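You operate a simulated robot arm through the tools that you are given. There is no shell and no other tool. Be economical: measure what you need, move in short steps, check, and stop when the job is done.

The job below is to be done with a simulated two-armed robot. You get a single attempt, and the scene is never put back.

TASK
Take the cap off the vial that says "26" on the olive bench and lay it down there.

Only the result counts: the job must be done as asked and must still hold three seconds after the hand-in. Knocking over, shifting, dropping, spilling or breaking anything else fails it. A push-on lid holds only when it is set on centred and level and pressed home; a screw cap is set on level and turned clockwise until tight.

THE ROBOT
Two 7-joint arms with two-finger parallel grippers on one trunk, on a base that drives. Base frame: it is fixed to the floor where the robot stands at the start and does not move with it; the origin is under the middle of the robot, x ahead of it, y to its left, z up. Readings come in cm, rad, newtons and seconds.
The left shoulder is at the start at [5, 16.1, 114.8], the right one opposite. With the tool pointing down near the work surface each hand reaches from about 24 to 68 cm from the robot's upright axis, wherever it stands, measured 20 degrees to its own side. Payload 3.43 kg a hand.
The tool frame of a hand sits at the grasp point between the pads (the TCP): z along the fingers, y along the line on which they close. The tips reach 3 cm beyond it. The gripper opens to 9.4 cm. The fingers are 2.8 cm wide and 1 cm thick; the gripper's body (5 by 9.6 cm) begins 5.5 cm behind the TCP.
Orientation is told as [roll, pitch, yaw] about the base's x, y, z axes, in that order, counted from this pose: with the fingers straight down and closing along the base's y, the tool's x points along the base's -x, its y along +y and its z along -z.

THE INTERFACE
- The arms move only by the tool send_rows. It takes "left_plan", "right_plan" or both (then of equal length, played together; a hand with none holds still); each is a list of rows, each an object (a shift or turn left out is 0, a gripper value left out holds the last) with "delta_pos": the shift along the tool's x, y, z in cm, a list of three; "delta_rot": the turn, a rotation vector about the tool's x, y, z in rad, a list of three; "claw": the closure, from 0 (fully open) to 1 (shut). In form: [{"delta_pos": [tx, ty, tz], "delta_rot": [rx, ry, rz], "claw": claw}, ...]. A call has 1 to 20 rows; each row is the pose to reach, as a shift and turn from the pose commanded when the call began, along the tool's axes at that moment. Rows are played at 5 a second. More than 5 cm and 0.15 rad between two rows, or a gripper value outside its range, and nothing of the call is played. Where a pose cannot be reached the arm comes as near as it can. A force on the tool above 40 N (or 10 N above the force at the start of the call, whichever is more), or a blocked arm, ends the call early, and 0.2 s more pass. Each finger travels about 4.5 cm/s and halts on what it meets, pressing with about 29 N; the grip force reading is that of the motor and also rises with nothing between the fingers. The clock runs only during rows and for 0.2 s after the last one: add rows that repeat a pose to give the fingers time. It gives the time, the measured TCP pose, the force on the tool (base axes), the opening and the grip force at its end, in the units of the frame above (readings bear some noise), with the torque about the TCP (base axes, N m) and any sound that the robot's microphone picked up.
- Cameras (640 x 400 px; columns grow to the right, rows downward): "scene" is now at [12.2, -4.34, 129.97]; the picture's right is [-0.46, -0.89, 0.00], its down [-0.27, 0.14, -0.95] and it looks along [0.85, -0.44, -0.30] (base axes); focal length 254 px, centre (320, 200). "left" rides on the left gripper at [7.6, -1.4, -10.2] in its tool frame; the picture's right is [0.18, 0.98, 0.00], its down [-0.75, 0.14, -0.64] and it looks along [-0.63, 0.12, 0.77] (tool axes); focal length 243 px, centre (320, 200). "right" rides on the right gripper at [7.6, 1.4, -10.3] in its tool frame; the picture's right is [-0.18, 0.98, 0.00], its down [-0.75, -0.14, -0.64] and it looks along [-0.63, -0.12, 0.77] (tool axes); focal length 243 px, centre (320, 200). There is no depth. A picture from a camera that has moved, and an enlarged one, comes with that camera's place and axes in the base frame and with its lens.
- capture(camera): a new picture of that camera. No time passes.
- lift_body(by): slides the trunk up (or, below 0, down) by that many cm; the arms and the scene camera ride with it, the base frame stays. It gives what a move gives, with no picture.
- steer(legs): drives the robot by 1 to 6 legs, each [ahead, left, turn to the left] in cm, cm and rad, along the robot's own axes; the way and the turn of a leg run together, so that a leg with both is an arc; at most 150 cm and 3.142 rad a leg. The arms and the cameras ride along, it lands a little off, and it stops where it bumps. It gives what a move gives.
- aim_head(pan, tilt): turns the head with the scene camera to pan (to the left, within 1.396 rad either way) and tilt (down, from -0.506 to 1.204), counted from straight ahead of the robot. It gives what a move gives.
- enlarge(camera, box): a new picture of the part [left, top, right, bottom] of that camera's present view, enlarged. No time passes.
- finish_job(): hands the job in; it is judged then, once.

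Go step by step. Nothing tells you exact positions but the pictures and the camera data: compare them with the known pose of the tool, close in by small moves and look again before you grip or let go. The budget is 120 turns and 108 pictures, counting those below and the enlarged ones. Unless the task says otherwise, let go and move clear before handing in, and close with one line.

The tools are called after "Emit:" as name(argument=value, ...) on one line, values as JSON. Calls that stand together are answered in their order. send_rows: Moves the arms, as the interface text tells. Its arguments: {"type":"object","properties":{"left_plan":{"type":"array","items":{"type":"object","properties":{"delta_pos":{"type":"array","items":{"type":"number"}},"delta_rot":{"type":"array","items":{"type":"number"}},"claw":{"type":"number"}}}},"right_plan":{"type":"array","items":{"type":"object","properties":{"delta_pos":{"type":"array","items":{"type":"number"}},"delta_rot":{"type":"array","items":{"type":"number"}},"claw":{"type":"number"}}}}},"required":[]} The other tools are called the same way: lift_body (by) slides the trunk up or down; steer (legs) drives the base; aim_head (pan, tilt) turns the head that bears the scene camera; capture (camera) takes a picture; enlarge (camera, box) takes an enlarged picture of a part of a camera's view; finish_job () hands the job in.

At the start:

```text
time_s: 0.0
left_position: [41.03, 0.76, 124.34]
left_tcp_rot: [-0.001, -0.001, 0.0]
left_force: [0.1, 0.4, -0.9]
left_ft_torque: [0.01, -0.01, 0.0]
left_gripper_width: 9.41
left_grasp_force: 0.0
right_position: [28.04, -29.97, 124.67]
right_tcp_rot: [0.001, 0.001, 0.001]
right_force: [-0.4, -0.9, 0.5]
right_ft_torque: [0.03, 0.0, 0.0]
right_gripper_width: 9.42
right_grasp_force: 0.0
trunk travel left (down, up): [-17.5, 9.2]
robot x, y, heading: [0.01, 0.03, -0.002]
head pan, tilt: [-0.475, 0.307]
```

scene: 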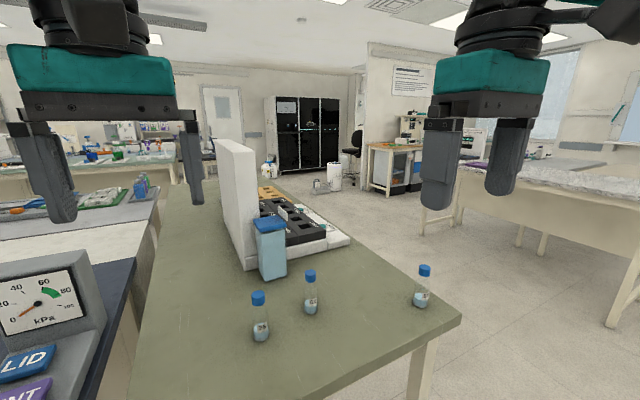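
right: 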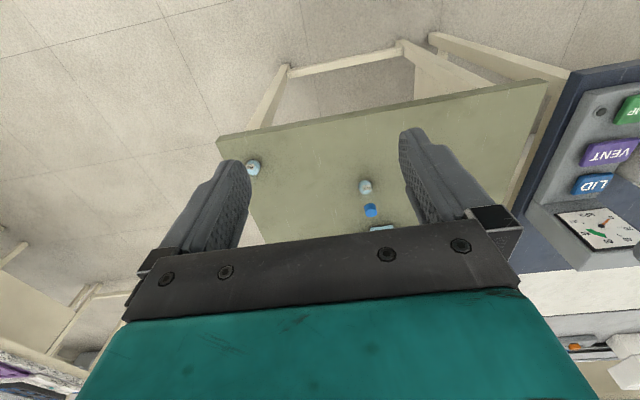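
left: 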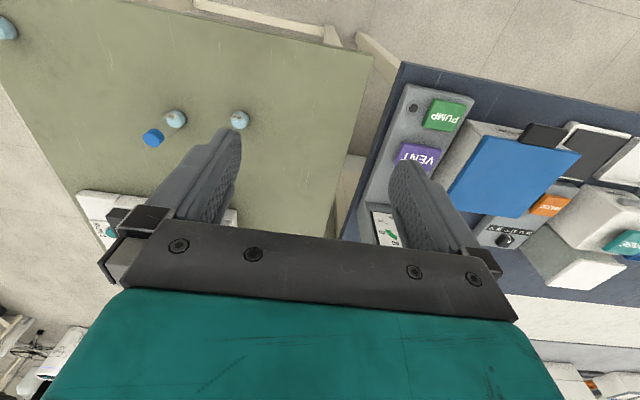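

I see an olive bench with three blue-capped vials; I need to read their labels first.

Emit:
enlarge(camera="scene", box=[230, 250, 340, 350])

Emit:
enlarge(camera="scene", box=[390, 250, 450, 320])

```text
4.00 times, centred on (285, 300) of scene
camera zoom: at [12.2, -4.34, 129.97], right [-0.46, -0.89, 0.0], down [-0.27, 0.14, -0.95], along [0.85, -0.44, -0.3], focal length 1014 px, centre (460, -200)
```

zoom: 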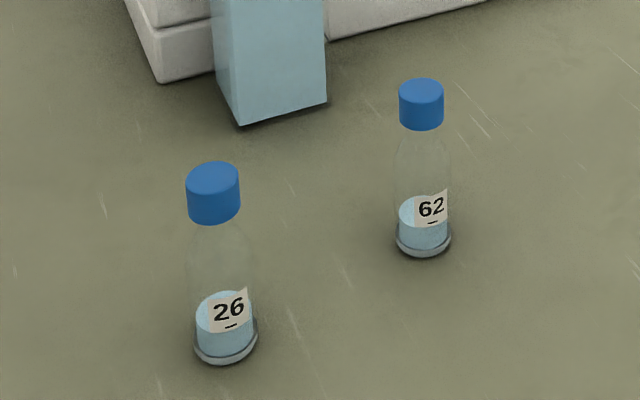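

```text
5.71 times, centred on (420, 285) of scene
camera zoom: at [12.2, -4.34, 129.97], right [-0.46, -0.89, 0.0], down [-0.27, 0.14, -0.95], along [0.85, -0.44, -0.3], focal length 1449 px, centre (-251, -286)
```

zoom: 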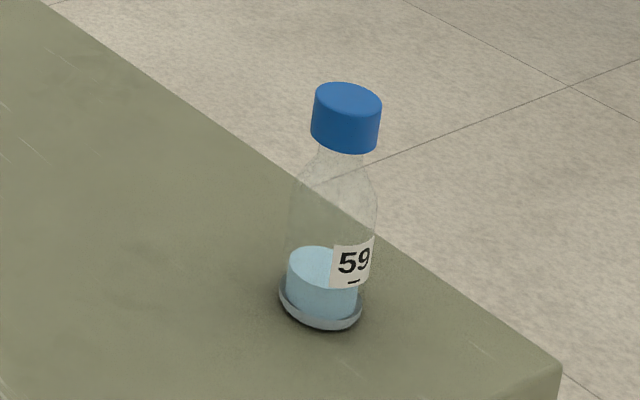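

The vial "26" is the one nearest: by triangulation it stands at about (54.3, -12.5), with its base at z≈87.3 and its cap centre at z≈97.3. The left hand will hold the body from the robot's side at a tilt while the right hand turns the cap from above. I start by bringing the left hand down with a yaw to the right.

Emit:
send_rows(left_plan=[{"delta_pos": [0, -1, 3], "delta_rot": [0, 0, 0.12], "claw": 0}, {"delta_pos": [0, -2, 6], "delta_rot": [0, 0, 0.24]}, {"delta_pos": [0, -3, 9], "delta_rot": [0, 0, 0.36]}, {"delta_pos": [0, -4, 12], "delta_rot": [0, 0, 0.48]}, {"delta_pos": [0, -5, 14], "delta_rot": [0, 0, 0.6]}, {"delta_pos": [0, -5, 16], "delta_rot": [0, 0, 0.6]}])

```text
time_s: 1.4
left_position: [41.11, -4.36, 108.06]
left_tcp_rot: [-0.002, -0.002, -0.602]
left_force: [0.1, 0.8, -0.9]
left_ft_torque: [0.0, 0.0, -0.02]
left_gripper_width: 9.41
left_grasp_force: 0.1
right_position: [27.75, -30.04, 124.45]
right_tcp_rot: [0.001, 0.0, 0.001]
right_force: [-0.1, 0.6, 0.2]
right_ft_torque: [0.02, 0.01, 0.02]
right_gripper_width: 9.42
right_grasp_force: 0.1
trunk travel left (down, up): [-17.5, 9.2]
robot x, y, heading: [-0.25, -0.03, 0.0]
head pan, tilt: [-0.475, 0.307]
```

The left hand is where I wanted it. Next I tilt the fingers forward by about 55° about the tool's y.

Emit:
send_rows(left_plan=[{"delta_rot": [0, -0.14, 0]}, {"delta_rot": [0, -0.28, 0]}, {"delta_rot": [0, -0.42, 0]}, {"delta_rot": [0, -0.56, 0]}, {"delta_rot": [0, -0.7, 0]}, {"delta_rot": [0, -0.84, 0]}, {"delta_rot": [0, -0.96, 0]}, {"delta_rot": [0, -0.96, 0]}])

Emit:
aim_head(pan=-0.3, tilt=0.7)

Emit:
capture(camera="scene")

Emit:
capture(camera="left")

```text
time_s: 3.2
left_position: [40.9, -4.16, 108.25]
left_tcp_rot: [0.0, -0.963, -0.598]
left_force: [-0.5, -0.2, 0.3]
left_ft_torque: [-0.01, 0.0, 0.03]
left_gripper_width: 9.4
left_grasp_force: 0.0
right_position: [27.86, -29.94, 124.52]
right_tcp_rot: [0.003, 0.001, 0.0]
right_force: [-0.5, -0.7, -0.4]
right_ft_torque: [-0.01, -0.04, 0.0]
right_gripper_width: 9.39
right_grasp_force: 0.0
trunk travel left (down, up): [-17.5, 9.2]
robot x, y, heading: [0.19, 0.01, -0.001]
head pan, tilt: [-0.475, 0.307]
```

```text
time_s: 4.1
left_position: [40.99, -4.08, 108.34]
left_tcp_rot: [0.0, -0.961, -0.601]
left_force: [-0.2, -0.1, 0.9]
left_ft_torque: [0.04, 0.01, 0.0]
left_gripper_width: 9.39
left_grasp_force: 0.1
right_position: [27.89, -29.96, 124.63]
right_tcp_rot: [0.0, 0.002, 0.002]
right_force: [-0.6, 1.1, 0.3]
right_ft_torque: [-0.01, -0.04, -0.01]
right_gripper_width: 9.39
right_grasp_force: 0.0
trunk travel left (down, up): [-17.5, 9.2]
robot x, y, heading: [0.33, -0.03, -0.001]
head pan, tilt: [-0.3, 0.7]
```

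```text
102 pictures are left
camera scene: at [12.01, -2.59, 126.43], right [-0.3, -0.96, 0.0], down [-0.61, 0.19, -0.77], along [0.73, -0.23, -0.64], focal length 254 px, centre (320, 200)
```

scene: 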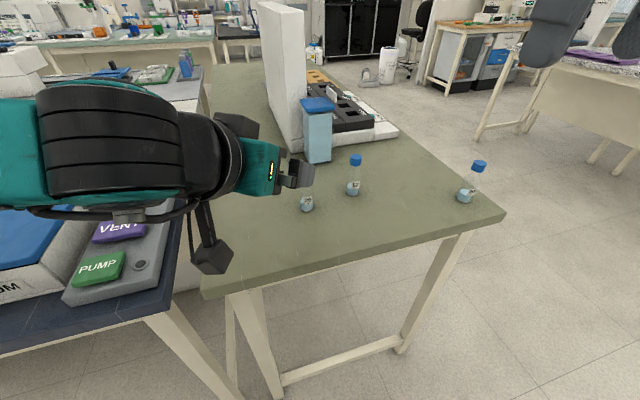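

```text
101 pictures are left
camera left: at [29.53, 1.84, 107.95], right [0.47, 0.87, -0.15], down [0.0, 0.17, 0.99], along [0.88, -0.46, 0.08], focal length 243 px, centre (320, 200)
```

left: 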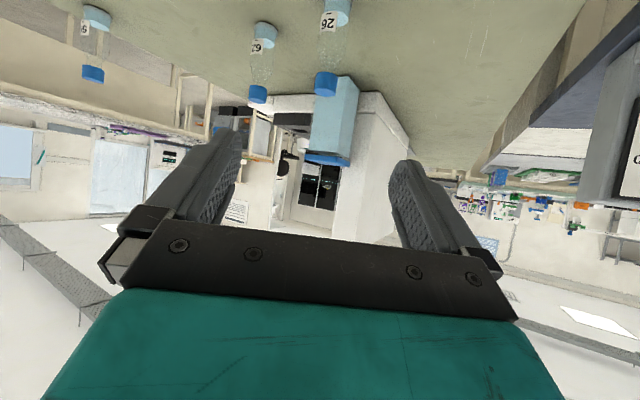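

The wrist camera hangs under the tilted left hand, but it should clear the bench with the TCP at z≈92. The vial is confirmed at about (54.1, -12.6). I descend to a pre-grasp point 10 cm short of it.

Emit:
send_rows(left_plan=[{"delta_pos": [2.04, 0.08, 2.78]}, {"delta_pos": [4.08, 0.16, 5.56]}, {"delta_pos": [6.12, 0.24, 8.34]}, {"delta_pos": [7.7, 0.3, 10.5]}, {"delta_pos": [9.0, 0.35, 12.3]}, {"delta_pos": [10.18, 0.39, 13.91]}, {"delta_pos": [10.18, 0.39, 13.91]}])

Emit:
capture(camera="left")

Emit:
capture(camera="scene")

```text
time_s: 5.7
left_position: [45.71, -6.99, 92.05]
left_tcp_rot: [-0.001, -0.96, -0.599]
left_force: [-0.2, 0.3, -1.1]
left_ft_torque: [-0.02, -0.03, -0.03]
left_gripper_width: 9.39
left_grasp_force: 0.0
right_position: [27.83, -29.91, 124.51]
right_tcp_rot: [-0.001, 0.0, 0.002]
right_force: [0.2, -0.1, -0.2]
right_ft_torque: [-0.01, -0.01, 0.0]
right_gripper_width: 9.4
right_grasp_force: 0.1
trunk travel left (down, up): [-17.5, 9.2]
robot x, y, heading: [0.23, 0.08, 0.002]
head pan, tilt: [-0.3, 0.7]
```

```text
100 pictures are left
camera left: at [34.34, -0.89, 91.67], right [0.47, 0.87, -0.15], down [0.0, 0.17, 0.99], along [0.88, -0.46, 0.08], focal length 243 px, centre (320, 200)
```

left: 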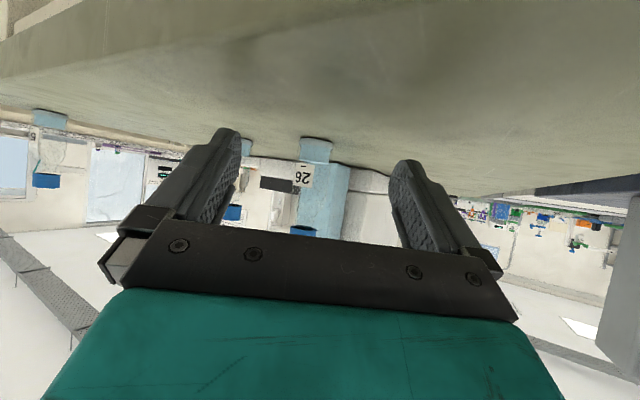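

```text
99 pictures are left
camera scene: at [12.01, -2.58, 126.43], right [-0.3, -0.96, 0.0], down [-0.62, 0.19, -0.77], along [0.73, -0.23, -0.64], focal length 254 px, centre (320, 200)
```

scene: 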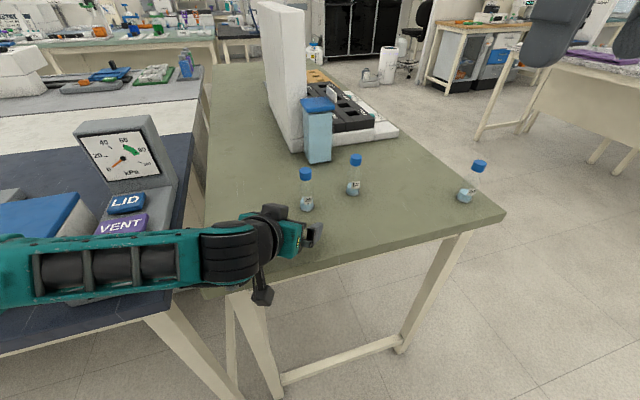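

The vial is centred between the left fingers, about 10 cm ahead. I slide forward horizontally.

Emit:
send_rows(left_plan=[{"delta_pos": [-1.15, 0, 1.64]}, {"delta_pos": [-2.3, 0, 3.28]}, {"delta_pos": [-3.44, 0, 4.9]}, {"delta_pos": [-4.3, 0, 6.15]}, {"delta_pos": [-5.0, 0, 7.1]}, {"delta_pos": [-5.45, 0, 7.78]}, {"delta_pos": [-5.45, 0, 7.78]}])

Emit:
capture(camera="left")

Emit:
enlarge(camera="scene", box=[220, 140, 400, 300])

```text
time_s: 7.3
left_position: [53.74, -12.43, 92.04]
left_tcp_rot: [-0.001, -0.959, -0.6]
left_force: [0.7, 0.1, 0.0]
left_ft_torque: [0.0, -0.02, 0.02]
left_gripper_width: 9.41
left_grasp_force: 0.1
right_position: [27.95, -30.02, 124.6]
right_tcp_rot: [0.002, 0.0, 0.0]
right_force: [0.5, 0.4, 0.6]
right_ft_torque: [0.03, -0.02, 0.0]
right_gripper_width: 9.41
right_grasp_force: 0.1
trunk travel left (down, up): [-17.5, 9.2]
robot x, y, heading: [-0.0, -0.07, -0.002]
head pan, tilt: [-0.3, 0.7]
```

```text
98 pictures are left
camera left: at [42.31, -6.29, 91.7], right [0.47, 0.87, -0.15], down [0.0, 0.17, 0.99], along [0.88, -0.46, 0.08], focal length 243 px, centre (320, 200)
```

left: 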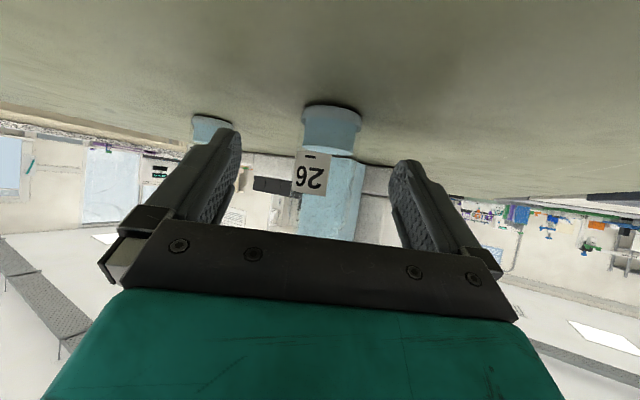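

```text
2.50 times, centred on (310, 220) of scene
camera zoom: at [12.01, -2.58, 126.43], right [-0.3, -0.96, 0.0], down [-0.62, 0.19, -0.76], along [0.73, -0.23, -0.64], focal length 634 px, centre (345, 150)
```

zoom: 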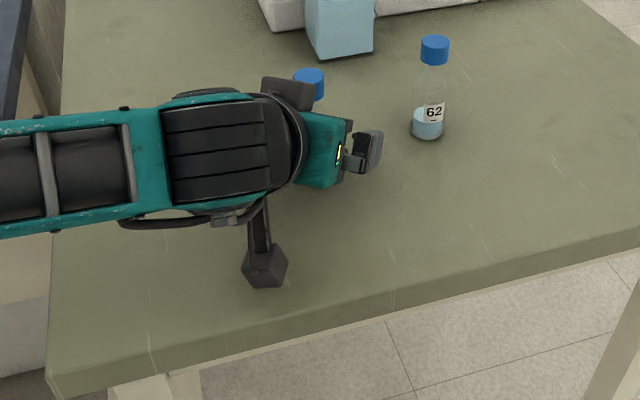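

The vial sits on the TCP in both lateral position and depth. I close the left gripper on the body.

Emit:
send_rows(left_plan=[{"claw": 0.5}, {"claw": 0.6}, {"claw": 0.62}, {"claw": 0.65}, {"claw": 0.7}, {"claw": 0.8}, {"claw": 0.8}])

Emit:
capture(camera="left")

```text
time_s: 8.9
left_position: [53.73, -12.41, 92.03]
left_tcp_rot: [0.0, -0.96, -0.598]
left_force: [0.8, 0.1, 0.1]
left_ft_torque: [-0.04, -0.01, 0.0]
left_gripper_width: 3.28
left_grasp_force: 28.4
right_position: [27.87, -29.93, 124.63]
right_tcp_rot: [0.001, 0.001, -0.002]
right_force: [-0.3, -0.1, -0.1]
right_ft_torque: [-0.03, 0.0, -0.01]
right_gripper_width: 9.41
right_grasp_force: 0.2
trunk travel left (down, up): [-17.5, 9.2]
robot x, y, heading: [0.11, -0.13, 0.001]
head pan, tilt: [-0.3, 0.7]
```

```text
96 pictures are left
camera left: at [42.29, -6.29, 91.71], right [0.47, 0.87, -0.15], down [0.0, 0.17, 0.99], along [0.88, -0.46, 0.08], focal length 243 px, centre (320, 200)
```

left: 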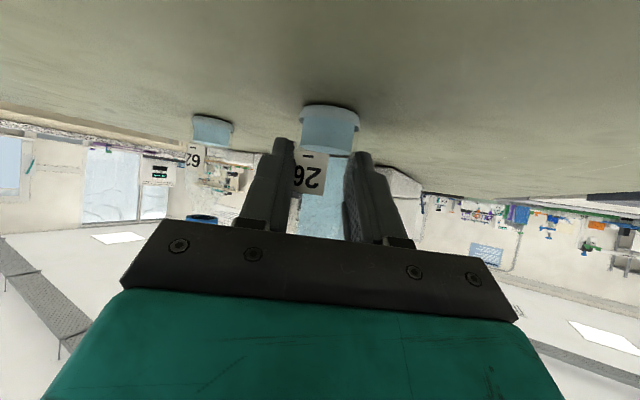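

The vial is held (3.28 cm, 28 N). Now I bring the right hand over the cap, partly closed and with a slight yaw.

Emit:
send_rows(right_plan=[{"delta_pos": [-3.3, 2.2, 0], "delta_rot": [0, 0, -0.04], "claw": 0.2}, {"delta_pos": [-6.6, 4.4, 0], "delta_rot": [0, 0, -0.08], "claw": 0.45}, {"delta_pos": [-9.9, 6.6, 1], "delta_rot": [0, 0, -0.12]}, {"delta_pos": [-13.2, 8.8, 2], "delta_rot": [0, 0, -0.16]}, {"delta_pos": [-16.5, 11, 3], "delta_rot": [0, 0, -0.2]}, {"delta_pos": [-19.8, 13.2, 5], "delta_rot": [0, 0, -0.24]}, {"delta_pos": [-23, 15.3, 7], "delta_rot": [0, 0, -0.28]}, {"delta_pos": [-26.2, 17.4, 9], "delta_rot": [0, 0, -0.3]}, {"delta_pos": [-26.2, 17.4, 9], "delta_rot": [0, 0, -0.3]}])

Emit:
capture(camera="right")

Emit:
capture(camera="scene")

```text
time_s: 10.9
left_position: [53.59, -12.29, 91.94]
left_tcp_rot: [0.0, -0.959, -0.601]
left_force: [-1.3, 0.1, 1.8]
left_ft_torque: [-0.04, 0.05, -0.03]
left_gripper_width: 3.28
left_grasp_force: 28.7
right_position: [48.58, -16.18, 112.4]
right_tcp_rot: [0.003, -0.002, 0.3]
right_force: [-0.2, 0.2, -0.6]
right_ft_torque: [-0.01, -0.01, 0.03]
right_gripper_width: 5.15
right_grasp_force: 0.1
right hand out of reach, approached as far as the arm can: row 6, 7, 8, 9
trunk travel left (down, up): [-17.5, 9.2]
robot x, y, heading: [-0.05, -0.01, 0.002]
head pan, tilt: [-0.3, 0.7]
```

```text
95 pictures are left
camera right: at [40.78, -17.1, 122.65], right [-0.12, 0.99, 0.0], down [0.76, 0.09, 0.64], along [0.64, 0.07, -0.77], focal length 243 px, centre (320, 200)
```

right: 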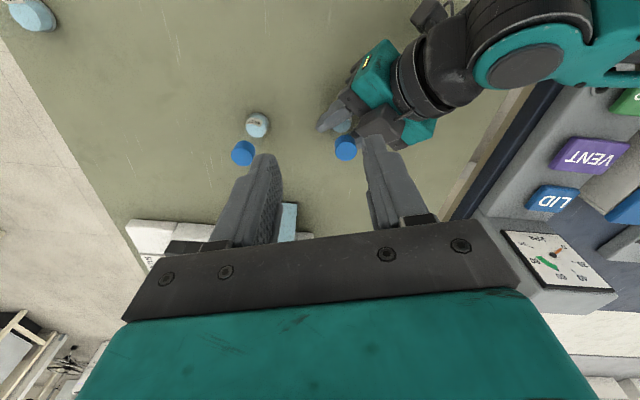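

```text
94 pictures are left
camera scene: at [11.96, -2.59, 126.44], right [-0.3, -0.96, 0.0], down [-0.61, 0.19, -0.77], along [0.73, -0.23, -0.64], focal length 254 px, centre (320, 200)
```

scene: 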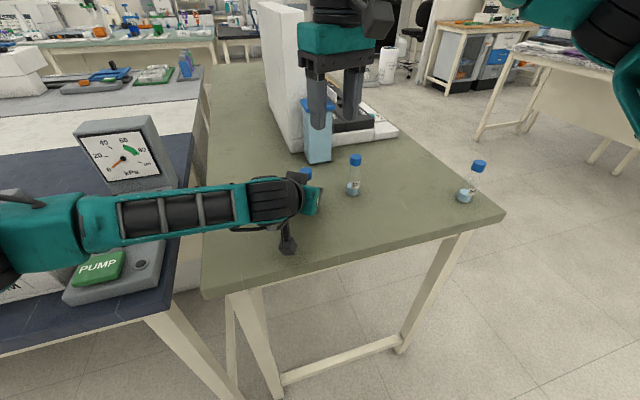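

The arm ran out of reach at that height; reach is better lower down. I lower the right hand 10 cm, which is safe from either possible commanded pose.

Emit:
send_rows(right_plan=[{"delta_pos": [0, 0, 3]}, {"delta_pos": [0, 0, 6]}, {"delta_pos": [0, 0, 8]}, {"delta_pos": [0, 0, 10]}, {"delta_pos": [0, 0, 10]}])

Emit:
capture(camera="right")

```text
time_s: 12.1
left_position: [53.74, -12.32, 92.04]
left_tcp_rot: [0.001, -0.96, -0.6]
left_force: [-0.4, -0.7, 0.6]
left_ft_torque: [-0.04, 0.02, -0.01]
left_gripper_width: 3.26
left_grasp_force: 29.2
right_position: [48.65, -16.11, 102.28]
right_tcp_rot: [0.0, 0.0, 0.3]
right_force: [0.0, 0.4, -0.1]
right_ft_torque: [0.04, 0.01, 0.04]
right_gripper_width: 5.19
right_grasp_force: 0.0
trunk travel left (down, up): [-17.5, 9.2]
robot x, y, heading: [-0.06, 0.19, 0.001]
head pan, tilt: [-0.3, 0.7]
```

```text
93 pictures are left
camera right: at [41.03, -16.99, 112.43], right [-0.12, 0.99, 0.0], down [0.76, 0.09, 0.64], along [0.64, 0.07, -0.77], focal length 243 px, centre (320, 200)
```

right: 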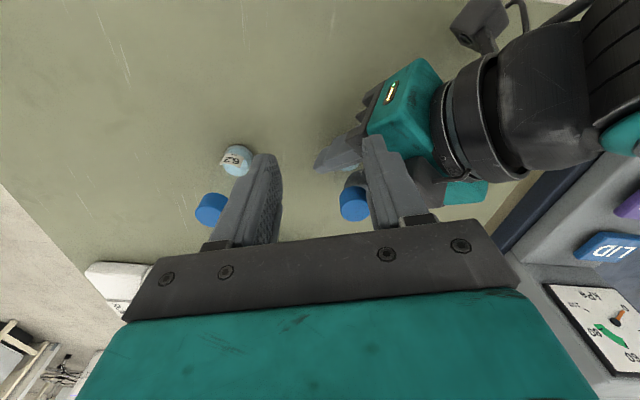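

The cap triangulates to about (53.7, -12.7), and the arm can move from here. I shift the right hand over the cap at z≈103.3.

Emit:
send_rows(right_plan=[{"delta_pos": [-2, 0.55, -1]}, {"delta_pos": [-4, 1.1, -1]}, {"delta_pos": [-6.0, 1.7, -1]}, {"delta_pos": [-6.0, 1.7, -1]}])

Emit:
capture(camera="right")

Emit:
enlarge(camera="scene", box=[220, 100, 400, 260])

```text
time_s: 13.1
left_position: [53.75, -12.39, 91.93]
left_tcp_rot: [0.0, -0.961, -0.599]
left_force: [-0.5, 0.2, 0.1]
left_ft_torque: [-0.02, 0.01, 0.0]
left_gripper_width: 3.25
left_grasp_force: 29.3
right_position: [50.16, -16.67, 103.75]
right_tcp_rot: [0.002, 0.0, 0.3]
right_force: [-0.3, 0.3, -0.5]
right_ft_torque: [0.01, 0.0, 0.0]
right_gripper_width: 5.17
right_grasp_force: 0.1
right hand out of reach, approached as far as the arm can: row 1, 2, 3, 4
trunk travel left (down, up): [-17.5, 9.2]
robot x, y, heading: [0.03, -0.15, 0.004]
head pan, tilt: [-0.3, 0.7]
```

```text
92 pictures are left
camera right: at [42.44, -17.63, 113.94], right [-0.12, 0.99, 0.0], down [0.76, 0.09, 0.64], along [0.64, 0.08, -0.77], focal length 243 px, centre (320, 200)
```

right: 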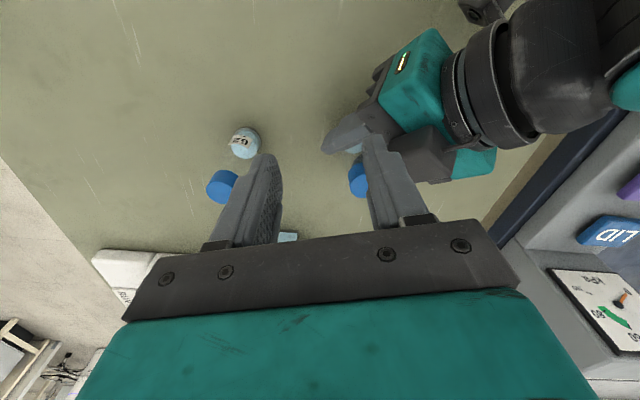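

```text
2.50 times, centred on (310, 180) of scene
camera zoom: at [12.01, -2.58, 126.43], right [-0.3, -0.96, 0.0], down [-0.62, 0.19, -0.77], along [0.73, -0.23, -0.64], focal length 634 px, centre (345, 250)
```

zoom: 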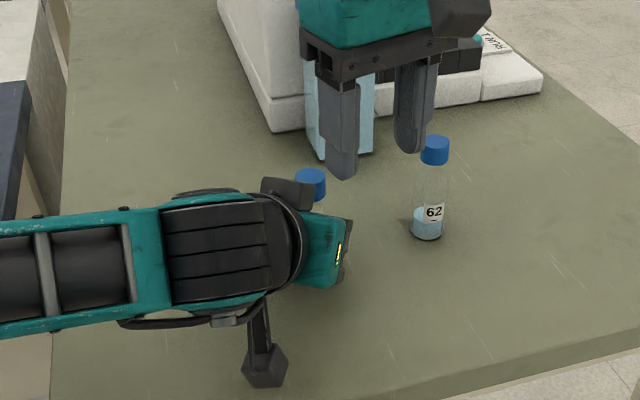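

The right arm's reach ends about 5 cm short. The left hand already holds the closed vial, so I'll raise it slightly, bring it about 6.5 cm towards the robot on the same bench and set it down. The right hand backs up first.

Emit:
send_rows(right_plan=[{"delta_pos": [2, -1, -2]}, {"delta_pos": [4, -3, -4]}, {"delta_pos": [6, -5, -6]}, {"delta_pos": [6, -5, -6]}])

Emit:
send_rows(left_plan=[{"delta_pos": [-0.4, 0, -0.28]}, {"delta_pos": [-0.82, 0, -0.57]}, {"delta_pos": [-0.39, -0.82, -1.19]}, {"delta_pos": [0.04, -1.64, -1.8]}, {"delta_pos": [0.47, -2.45, -2.42]}, {"delta_pos": [0.9, -3.27, -3.04]}, {"delta_pos": [1.33, -4.09, -3.65]}, {"delta_pos": [1.76, -4.91, -4.27]}, {"delta_pos": [1.76, -4.91, -4.27]}, {"delta_pos": [2.17, -4.91, -3.98]}, {"delta_pos": [2.5, -4.91, -3.76]}, {"delta_pos": [2.5, -4.91, -3.76]}])

Emit:
capture(camera="left")

Emit:
capture(camera="scene")

```text
time_s: 14.1
left_position: [53.69, -12.33, 92.02]
left_tcp_rot: [0.001, -0.961, -0.601]
left_force: [-0.5, 0.9, 0.7]
left_ft_torque: [-0.02, -0.01, 0.01]
left_gripper_width: 3.27
left_grasp_force: 28.7
right_position: [45.74, -23.02, 109.95]
right_tcp_rot: [0.001, -0.001, 0.301]
right_force: [0.2, 0.6, 0.2]
right_ft_torque: [0.01, 0.01, -0.02]
right_gripper_width: 5.17
right_grasp_force: 0.0
trunk travel left (down, up): [-17.5, 9.2]
robot x, y, heading: [-0.07, -0.29, -0.003]
head pan, tilt: [-0.3, 0.7]
```

```text
time_s: 16.7
left_position: [47.06, -14.04, 92.11]
left_tcp_rot: [-0.001, -0.961, -0.602]
left_force: [0.0, -0.1, -1.6]
left_ft_torque: [0.0, 0.0, -0.01]
left_gripper_width: 3.29
left_grasp_force: 29.0
right_position: [45.88, -23.06, 109.85]
right_tcp_rot: [0.002, 0.001, 0.3]
right_force: [0.7, 0.3, -0.5]
right_ft_torque: [0.02, 0.01, 0.01]
right_gripper_width: 5.17
right_grasp_force: 0.0
trunk travel left (down, up): [-17.5, 9.2]
robot x, y, heading: [-0.11, 0.13, -0.004]
head pan, tilt: [-0.3, 0.7]
```

```text
90 pictures are left
camera left: at [35.68, -7.99, 91.72], right [0.47, 0.87, -0.15], down [0.0, 0.17, 0.99], along [0.88, -0.46, 0.08], focal length 243 px, centre (320, 200)
```

left: 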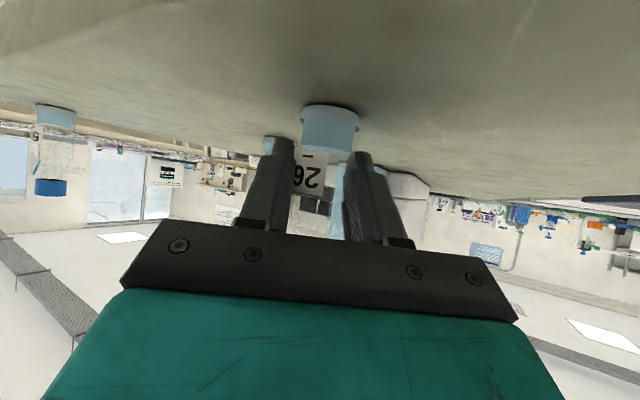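

```text
89 pictures are left
camera scene: at [12.02, -2.58, 126.43], right [-0.3, -0.96, 0.0], down [-0.62, 0.19, -0.76], along [0.73, -0.23, -0.64], focal length 254 px, centre (320, 200)
```

scene: 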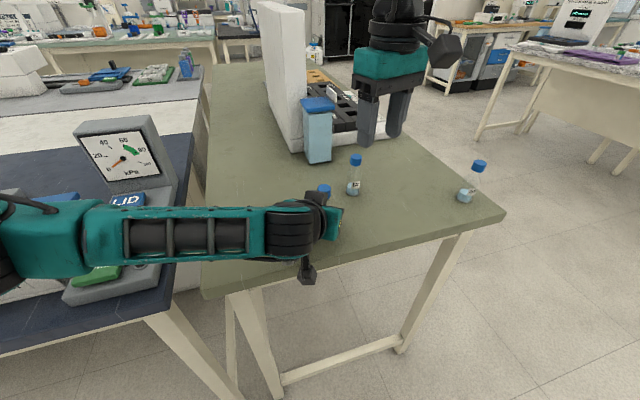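

The vial now stands at about (47.4, -14.2), upright in the left grip. I bring the right hand above it.

Emit:
send_rows(right_plan=[{"delta_pos": [-1.4, 2.7, 0]}, {"delta_pos": [-2.8, 5.4, 1]}, {"delta_pos": [-4.26, 8.0, 3]}, {"delta_pos": [-4.26, 8.0, 5]}, {"delta_pos": [-4.26, 8.0, 6.4]}, {"delta_pos": [-4.26, 8.0, 6.4]}])

Emit:
capture(camera="right")

Emit:
enlarge(camera="scene", box=[240, 110, 420, 270])

```text
time_s: 18.1
left_position: [47.05, -14.01, 92.14]
left_tcp_rot: [0.0, -0.959, -0.6]
left_force: [-0.7, 1.3, 0.1]
left_ft_torque: [-0.02, 0.02, 0.02]
left_gripper_width: 3.27
left_grasp_force: 29.5
right_position: [47.16, -14.21, 103.39]
right_tcp_rot: [0.001, -0.002, 0.301]
right_force: [0.1, 0.1, 1.5]
right_ft_torque: [0.01, 0.0, 0.01]
right_gripper_width: 5.18
right_grasp_force: 0.1
right hand out of reach, approached as far as the arm can: row 3, 4, 5, 6
trunk travel left (down, up): [-17.5, 9.2]
robot x, y, heading: [-0.13, 0.15, 0.001]
head pan, tilt: [-0.3, 0.7]
```

```text
88 pictures are left
camera right: at [39.59, -15.19, 113.38], right [-0.12, 0.99, 0.0], down [0.76, 0.09, 0.64], along [0.64, 0.08, -0.77], focal length 243 px, centre (320, 200)
```

right: 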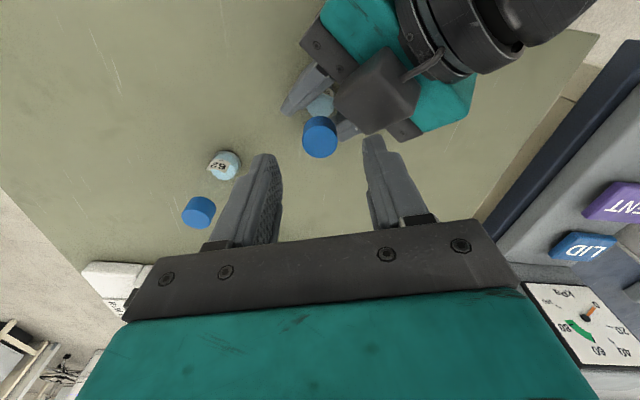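

```text
2.50 times, centred on (330, 190) of scene
camera zoom: at [12.02, -2.58, 126.43], right [-0.3, -0.96, 0.0], down [-0.62, 0.19, -0.76], along [0.73, -0.23, -0.64], focal length 634 px, centre (295, 225)
```

zoom: 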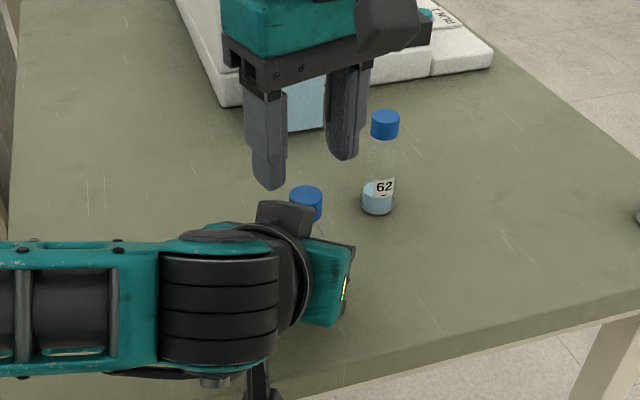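

The cap is right under the right hand. The left gripper has a block above it that is very near the cap, about 3 cm away, so I'll regrip the vial nearer the left fingertips to make room for turning.

Emit:
send_rows(left_plan=[{"claw": 0.6}, {"claw": 0.5}, {"claw": 0.45}, {"claw": 0.45}, {"delta_pos": [0.3, 0, -0.43]}, {"delta_pos": [0.6, 0, -0.87]}, {"delta_pos": [0.92, 0, -1.31]}, {"delta_pos": [0.92, 0, -1.31], "claw": 0.6}, {"delta_pos": [0.92, 0, -1.31], "claw": 0.63}, {"delta_pos": [0.92, 0, -1.31], "claw": 0.7}, {"delta_pos": [0.92, 0, -1.31], "claw": 0.8}, {"delta_pos": [0.92, 0, -1.31], "claw": 0.8}])

Emit:
capture(camera="right")

Emit:
capture(camera="left")

Emit:
enlarge(camera="scene", box=[270, 150, 370, 240])

```text
time_s: 20.7
left_position: [45.79, -13.04, 92.15]
left_tcp_rot: [0.001, -0.961, -0.603]
left_force: [-0.7, -0.8, 2.1]
left_ft_torque: [-0.07, -0.06, -0.04]
left_gripper_width: 2.69
left_grasp_force: 29.0
right_position: [47.17, -14.2, 103.24]
right_tcp_rot: [0.001, -0.003, 0.299]
right_force: [-0.4, -0.3, 0.0]
right_ft_torque: [0.02, 0.0, 0.0]
right_gripper_width: 5.17
right_grasp_force: 0.1
trunk travel left (down, up): [-17.5, 9.2]
robot x, y, heading: [-0.32, 0.53, 0.003]
head pan, tilt: [-0.3, 0.7]
```

```text
86 pictures are left
camera right: at [39.57, -15.2, 113.41], right [-0.12, 0.99, 0.0], down [0.76, 0.09, 0.64], along [0.64, 0.08, -0.77], focal length 243 px, centre (320, 200)
```

right: 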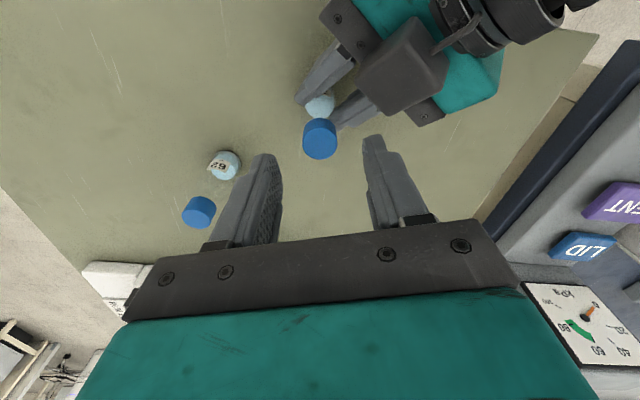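

```text
85 pictures are left
camera left: at [34.37, -7.03, 91.71], right [0.47, 0.87, -0.15], down [0.0, 0.17, 0.99], along [0.88, -0.46, 0.08], focal length 243 px, centre (320, 200)
```

left: 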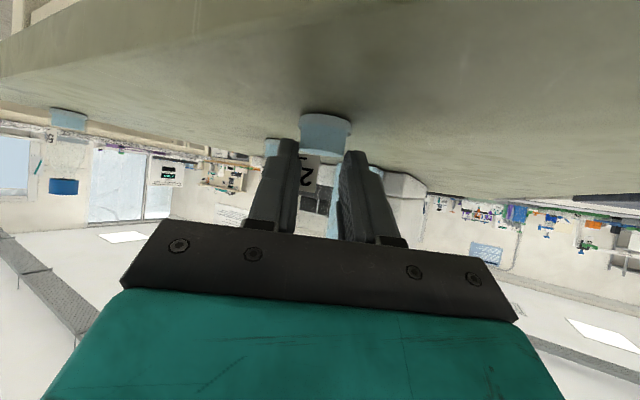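

```text
4.44 times, centred on (320, 195) of scene
camera zoom: at [12.0, -2.59, 126.43], right [-0.3, -0.96, 0.0], down [-0.62, 0.19, -0.77], along [0.73, -0.23, -0.64], focal length 1127 px, centre (320, 222)
```

zoom: 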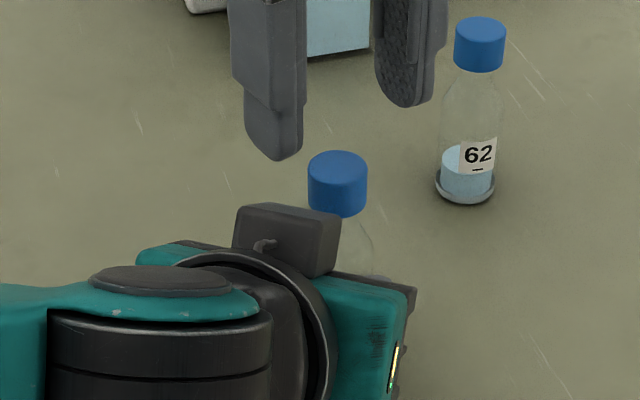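

The cap stayed put and the block is now about 6.4 cm from its axis. I lower the right hand around the cap so the tips come to z≈96.9, with the cap spanning about 96.5 to 98.5.

Emit:
send_rows(right_plan=[{"delta_pos": [0, 0, 1]}, {"delta_pos": [0, 0, 2]}, {"delta_pos": [0, 0, 2.8]}, {"delta_pos": [0, 0, 3.4]}, {"delta_pos": [0, 0, 3.4]}])

Emit:
capture(camera="right")

Emit:
enlarge(camera="scene", box=[270, 150, 370, 240])

```text
time_s: 21.9
left_position: [45.58, -12.98, 92.0]
left_tcp_rot: [0.0, -0.96, -0.598]
left_force: [-0.1, -1.3, 4.2]
left_ft_torque: [-0.16, -0.06, -0.06]
left_gripper_width: 2.8
left_grasp_force: 29.0
right_position: [47.02, -14.66, 99.69]
right_tcp_rot: [0.003, -0.001, 0.301]
right_force: [-0.5, -0.4, 0.0]
right_ft_torque: [-0.01, 0.02, -0.01]
right_gripper_width: 5.17
right_grasp_force: 0.1
trunk travel left (down, up): [-17.5, 9.2]
robot x, y, heading: [0.39, -0.15, -0.002]
head pan, tilt: [-0.3, 0.7]
```

```text
83 pictures are left
camera right: at [39.33, -15.67, 109.86], right [-0.12, 0.99, 0.0], down [0.76, 0.09, 0.64], along [0.64, 0.08, -0.77], focal length 243 px, centre (320, 200)
```

right: 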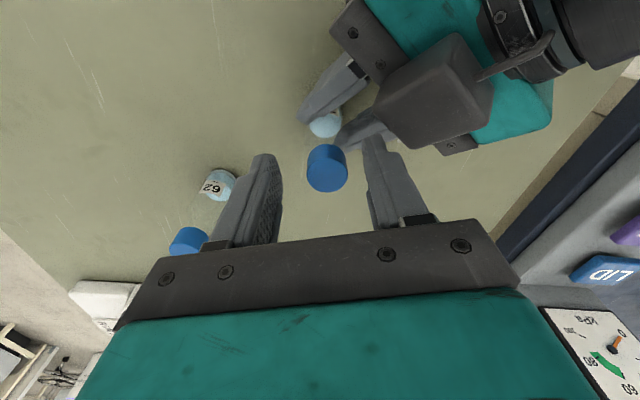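

```text
4.44 times, centred on (320, 195) of scene
camera zoom: at [11.98, -2.58, 126.43], right [-0.3, -0.96, 0.0], down [-0.61, 0.19, -0.77], along [0.73, -0.23, -0.64], focal length 1127 px, centre (320, 222)
```

zoom: 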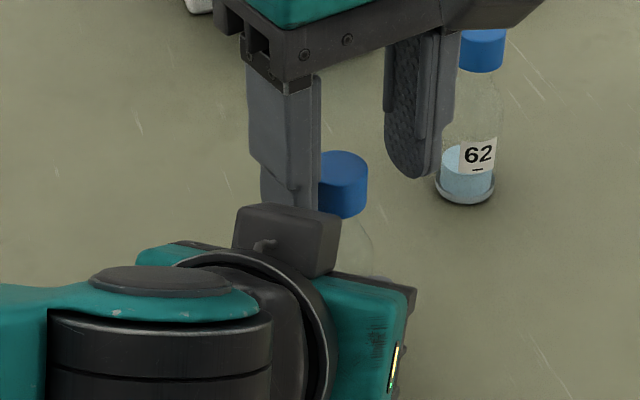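

The left grip on the fingertips looks less firm: the width is drifting and a small load is building. I regrip the body 0.9 cm deeper with the left hand while the right fingers stand open around the cap.

Emit:
send_rows(left_plan=[{"claw": 0.68}, {"claw": 0.6}, {"claw": 0.5}, {"claw": 0.5}, {"delta_pos": [-0.25, 0, 0.37]}, {"delta_pos": [-0.52, 0, 0.74]}, {"delta_pos": [-0.52, 0, 0.74]}])

Emit:
capture(camera="left")

Emit:
capture(camera="right")

```text
time_s: 23.5
left_position: [46.45, -13.59, 92.01]
left_tcp_rot: [-0.001, -0.961, -0.602]
left_force: [-7.9, 3.3, -0.8]
left_ft_torque: [-0.22, -0.56, 0.1]
left_gripper_width: 4.71
left_grasp_force: 0.2
right_position: [47.12, -14.72, 99.69]
right_tcp_rot: [0.0, -0.004, 0.298]
right_force: [6.9, -3.1, 0.1]
right_ft_torque: [-0.04, -0.03, -0.12]
right_gripper_width: 4.85
right_grasp_force: 0.0
trunk travel left (down, up): [-17.5, 9.2]
robot x, y, heading: [0.15, -0.13, 0.004]
head pan, tilt: [-0.3, 0.7]
```

```text
81 pictures are left
camera left: at [35.07, -7.5, 91.69], right [0.47, 0.87, -0.15], down [0.0, 0.17, 0.99], along [0.88, -0.46, 0.08], focal length 243 px, centre (320, 200)
```

left: 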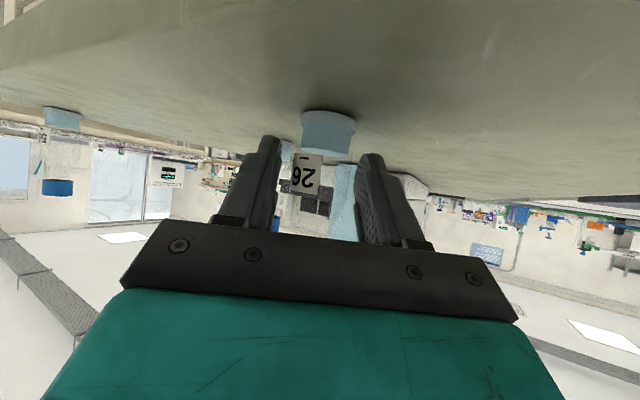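

```text
80 pictures are left
camera right: at [39.42, -15.7, 109.88], right [-0.11, 0.99, 0.0], down [0.76, 0.09, 0.64], along [0.64, 0.07, -0.76], focal length 243 px, centre (320, 200)
```

right: 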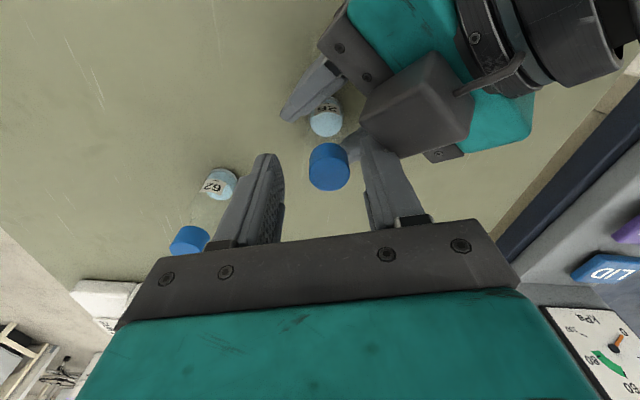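

The left block lightly touches the opened right finger. I narrow the right fingers a bit to free it, then close the left hand on the body.

Emit:
send_rows(right_plan=[{"claw": 0.56}, {"claw": 0.58}, {"claw": 0.58}, {"claw": 0.58}, {"claw": 0.58}, {"claw": 0.58}, {"claw": 0.58}, {"claw": 0.58}], left_plan=[{"claw": 0.5}, {"claw": 0.5}, {"claw": 0.58}, {"claw": 0.62}, {"claw": 0.66}, {"claw": 0.72}, {"claw": 0.8}, {"claw": 0.8}])

Emit:
capture(camera="right")

Emit:
capture(camera="left")

```text
time_s: 25.3
left_position: [46.55, -13.45, 92.21]
left_tcp_rot: [0.001, -0.959, -0.601]
left_force: [1.3, 0.7, 1.4]
left_ft_torque: [0.0, 0.02, 0.04]
left_gripper_width: 3.19
left_grasp_force: 29.9
right_position: [47.18, -14.79, 99.73]
right_tcp_rot: [0.0, 0.0, 0.301]
right_force: [-0.5, -0.1, 0.1]
right_ft_torque: [-0.01, -0.01, -0.02]
right_gripper_width: 3.96
right_grasp_force: 0.0
trunk travel left (down, up): [-17.5, 9.2]
robot x, y, heading: [-0.16, -0.21, 0.005]
head pan, tilt: [-0.3, 0.7]
```

```text
79 pictures are left
camera right: at [39.36, -15.67, 109.87], right [-0.12, 0.99, 0.0], down [0.76, 0.09, 0.64], along [0.64, 0.08, -0.77], focal length 243 px, centre (320, 200)
```

right: 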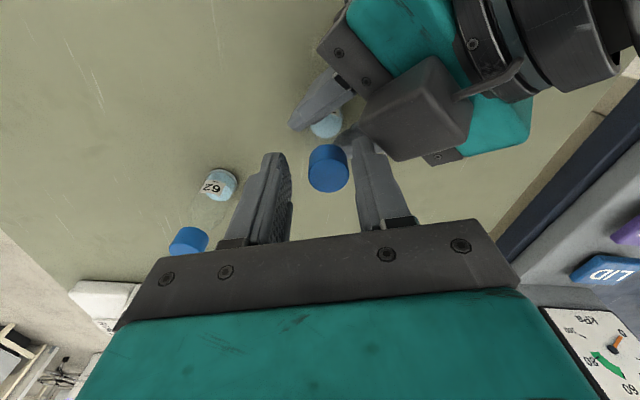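

```text
78 pictures are left
camera left: at [35.15, -7.48, 91.71], right [0.47, 0.87, -0.15], down [0.0, 0.17, 0.99], along [0.88, -0.46, 0.08], focal length 243 px, centre (320, 200)
```

left: 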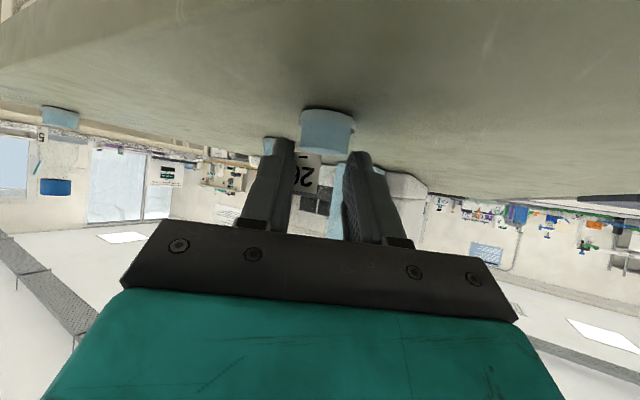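

The left hold is clean now (3.19 cm, no side load). The cap is about 0.5 cm off towards +y of the right TCP, so I correct that and close on the cap.

Emit:
send_rows(right_plan=[{"delta_pos": [-0.1, 0.25, 0]}, {"delta_pos": [-0.14, 0.45, 0]}, {"delta_pos": [-0.14, 0.45, 0], "claw": 0.65}, {"delta_pos": [-0.14, 0.45, 0], "claw": 0.7}, {"delta_pos": [-0.14, 0.45, 0], "claw": 0.76}, {"delta_pos": [-0.14, 0.45, 0], "claw": 0.85}, {"delta_pos": [-0.14, 0.45, 0], "claw": 0.85}])

Emit:
capture(camera="right")

```text
time_s: 26.9
left_position: [46.45, -13.64, 92.03]
left_tcp_rot: [0.0, -0.961, -0.6]
left_force: [4.8, -7.8, 0.1]
left_ft_torque: [0.34, 0.34, -0.01]
left_gripper_width: 3.2
left_grasp_force: 28.8
right_position: [46.83, -14.36, 99.88]
right_tcp_rot: [0.003, -0.003, 0.303]
right_force: [-5.2, 6.4, 0.9]
right_ft_torque: [0.2, 0.03, 0.08]
right_gripper_width: 2.12
right_grasp_force: 29.2
right hand out of reach, approached as far as the arm can: row 1, 2, 3, 4, 5, 6, 7
trunk travel left (down, up): [-17.5, 9.2]
robot x, y, heading: [0.24, -0.01, 0.002]
head pan, tilt: [-0.3, 0.7]
```

```text
77 pictures are left
camera right: at [39.1, -15.4, 109.98], right [-0.12, 0.99, 0.0], down [0.76, 0.09, 0.64], along [0.64, 0.08, -0.77], focal length 243 px, centre (320, 200)
```

right: 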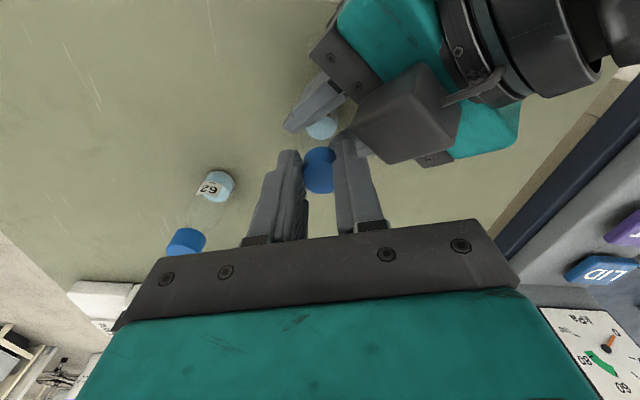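

The right arm is still at the edge of its reach, so it would turn poorly. I open and raise it, then bring the vial another (-3, -4) cm closer with the left hand.

Emit:
send_rows(right_plan=[{"claw": 0.65}, {"claw": 0.58}, {"claw": 0.58}, {"claw": 0.58}, {"delta_pos": [0, 0, -2], "claw": 0.58}, {"delta_pos": [0, 0, -4], "claw": 0.58}, {"delta_pos": [2, -3, -4], "claw": 0.58}, {"delta_pos": [3, -4.5, -4], "claw": 0.58}])

Emit:
send_rows(left_plan=[{"delta_pos": [-0.25, 0, -0.17]}, {"delta_pos": [-0.49, 0, -0.34]}, {"delta_pos": [-0.47, -1, -0.37]}, {"delta_pos": [-0.45, -2, -0.41]}, {"delta_pos": [-0.42, -3, -0.44]}, {"delta_pos": [-0.4, -4, -0.48]}, {"delta_pos": [-0.37, -5, -0.51]}, {"delta_pos": [-0.37, -5, -0.51]}, {"delta_pos": [-0.15, -5, -0.36]}, {"delta_pos": [0.08, -5, -0.2]}, {"delta_pos": [0.08, -5, -0.2]}])

Emit:
capture(camera="left")

Emit:
capture(camera="right")

Emit:
capture(camera="scene")

```text
time_s: 28.7
left_position: [46.52, -13.55, 92.06]
left_tcp_rot: [0.0, -0.959, -0.601]
left_force: [-0.6, 0.1, 1.8]
left_ft_torque: [0.0, -0.03, -0.01]
left_gripper_width: 3.18
left_grasp_force: 28.9
right_position: [45.16, -19.79, 104.06]
right_tcp_rot: [0.001, 0.0, 0.301]
right_force: [-0.1, 0.0, -0.2]
right_ft_torque: [-0.03, 0.02, -0.01]
right_gripper_width: 3.97
right_grasp_force: 0.2
trunk travel left (down, up): [-17.5, 9.2]
robot x, y, heading: [-0.12, 0.12, 0.001]
head pan, tilt: [-0.3, 0.7]
```

```text
time_s: 31.1
left_position: [43.55, -17.47, 92.08]
left_tcp_rot: [0.001, -0.962, -0.601]
left_force: [0.0, -0.2, -1.1]
left_ft_torque: [-0.01, 0.03, -0.03]
left_gripper_width: 2.94
left_grasp_force: 29.1
right_position: [45.22, -19.79, 103.87]
right_tcp_rot: [0.001, -0.001, 0.299]
right_force: [-0.8, 0.3, -0.8]
right_ft_torque: [0.0, 0.0, 0.03]
right_gripper_width: 3.95
right_grasp_force: 0.1
trunk travel left (down, up): [-17.5, 9.2]
robot x, y, heading: [-0.11, 0.31, 0.0]
head pan, tilt: [-0.3, 0.7]
```

```text
76 pictures are left
camera left: at [32.16, -11.38, 91.81], right [0.47, 0.87, -0.15], down [0.0, 0.17, 0.99], along [0.88, -0.46, 0.08], focal length 243 px, centre (320, 200)
```

left: 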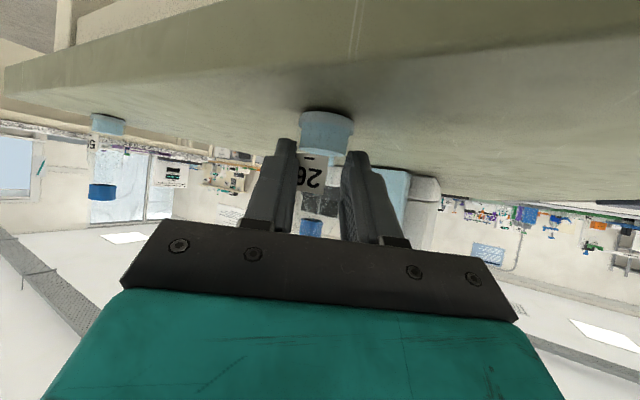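

```text
75 pictures are left
camera right: at [37.54, -20.71, 114.06], right [-0.12, 0.99, 0.0], down [0.76, 0.09, 0.64], along [0.64, 0.07, -0.77], focal length 243 px, centre (320, 200)
```

right: 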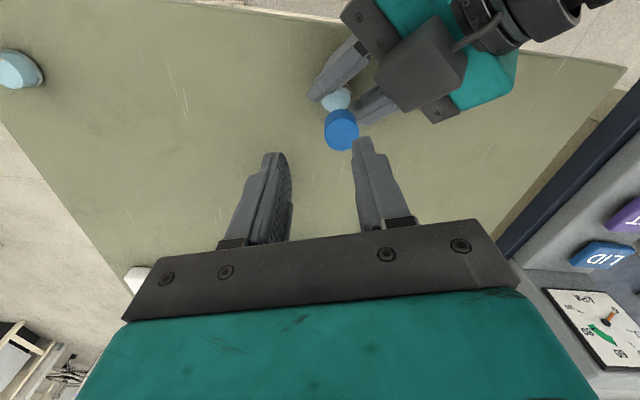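

```text
74 pictures are left
camera scene: at [12.02, -2.58, 126.43], right [-0.3, -0.96, 0.0], down [-0.62, 0.19, -0.76], along [0.73, -0.23, -0.64], focal length 254 px, centre (320, 200)
```

scene: 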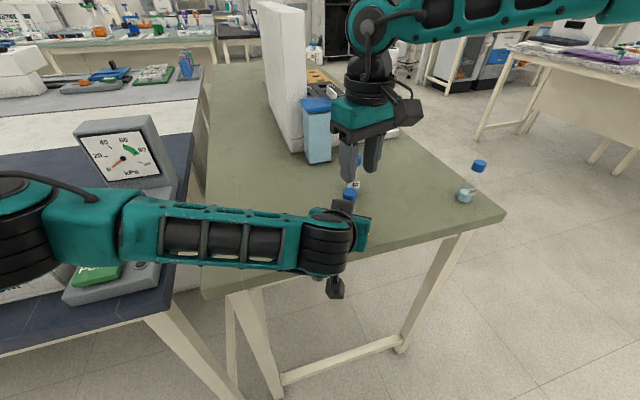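

The left grip slid towards its tips again, so the vial should sit deeper. I'll open, rotate the left hand flatter in place (pitch about -1.2, so its upper block moves back), advance 1.2 cm and regrip.

Emit:
send_rows(left_plan=[{"claw": 0.6}, {"claw": 0.5}, {"claw": 0.4}, {"claw": 0.4}, {"delta_pos": [-0.35, 0, 0.49], "delta_rot": [0, -0.08, 0]}, {"delta_pos": [-0.69, 0, 0.98], "delta_rot": [0, -0.16, 0]}, {"delta_pos": [-0.69, 0, 0.98], "delta_rot": [0, -0.24, 0]}, {"delta_pos": [-0.69, 0, 0.98], "delta_rot": [0, -0.24, 0]}])

Emit:
capture(camera="left")

Emit:
capture(camera="right")

```text
time_s: 32.9
left_position: [44.58, -18.08, 92.15]
left_tcp_rot: [0.002, -1.162, -0.602]
left_force: [0.5, -1.1, 0.0]
left_ft_torque: [-0.04, -0.01, 0.02]
left_gripper_width: 5.64
left_grasp_force: 0.0
right_position: [45.17, -19.77, 103.89]
right_tcp_rot: [0.003, -0.002, 0.3]
right_force: [-0.5, -0.4, 0.1]
right_ft_torque: [0.02, 0.02, 0.04]
right_gripper_width: 3.92
right_grasp_force: 0.0
trunk travel left (down, up): [-17.5, 9.2]
robot x, y, heading: [-0.11, -0.06, -0.002]
head pan, tilt: [-0.3, 0.7]
```

```text
73 pictures are left
camera left: at [33.5, -12.28, 89.26], right [0.49, 0.85, -0.17], down [-0.16, 0.28, 0.95], along [0.85, -0.44, 0.27], focal length 243 px, centre (320, 200)
```

left: 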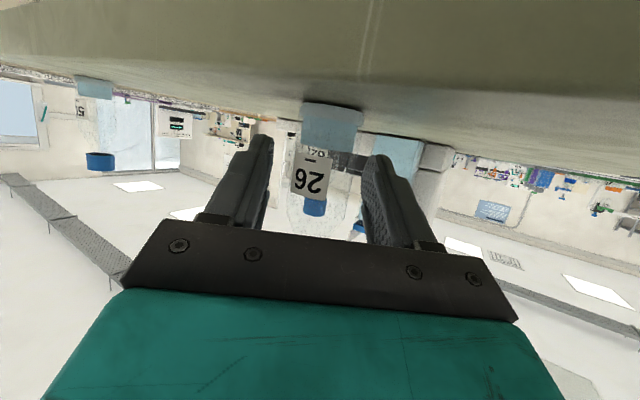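

```text
72 pictures are left
camera right: at [37.51, -20.73, 114.06], right [-0.12, 0.99, 0.0], down [0.76, 0.09, 0.64], along [0.64, 0.07, -0.77], focal length 243 px, centre (320, 200)
```

right: 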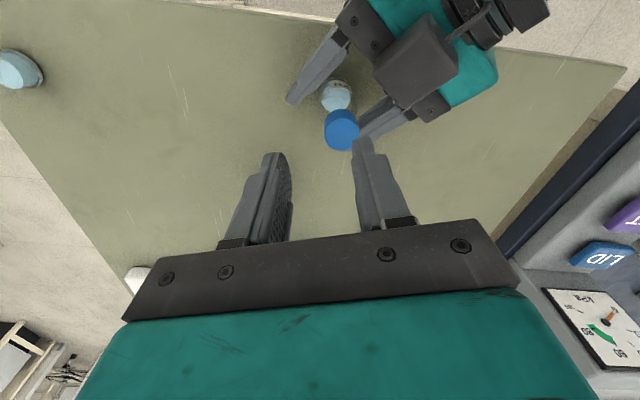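

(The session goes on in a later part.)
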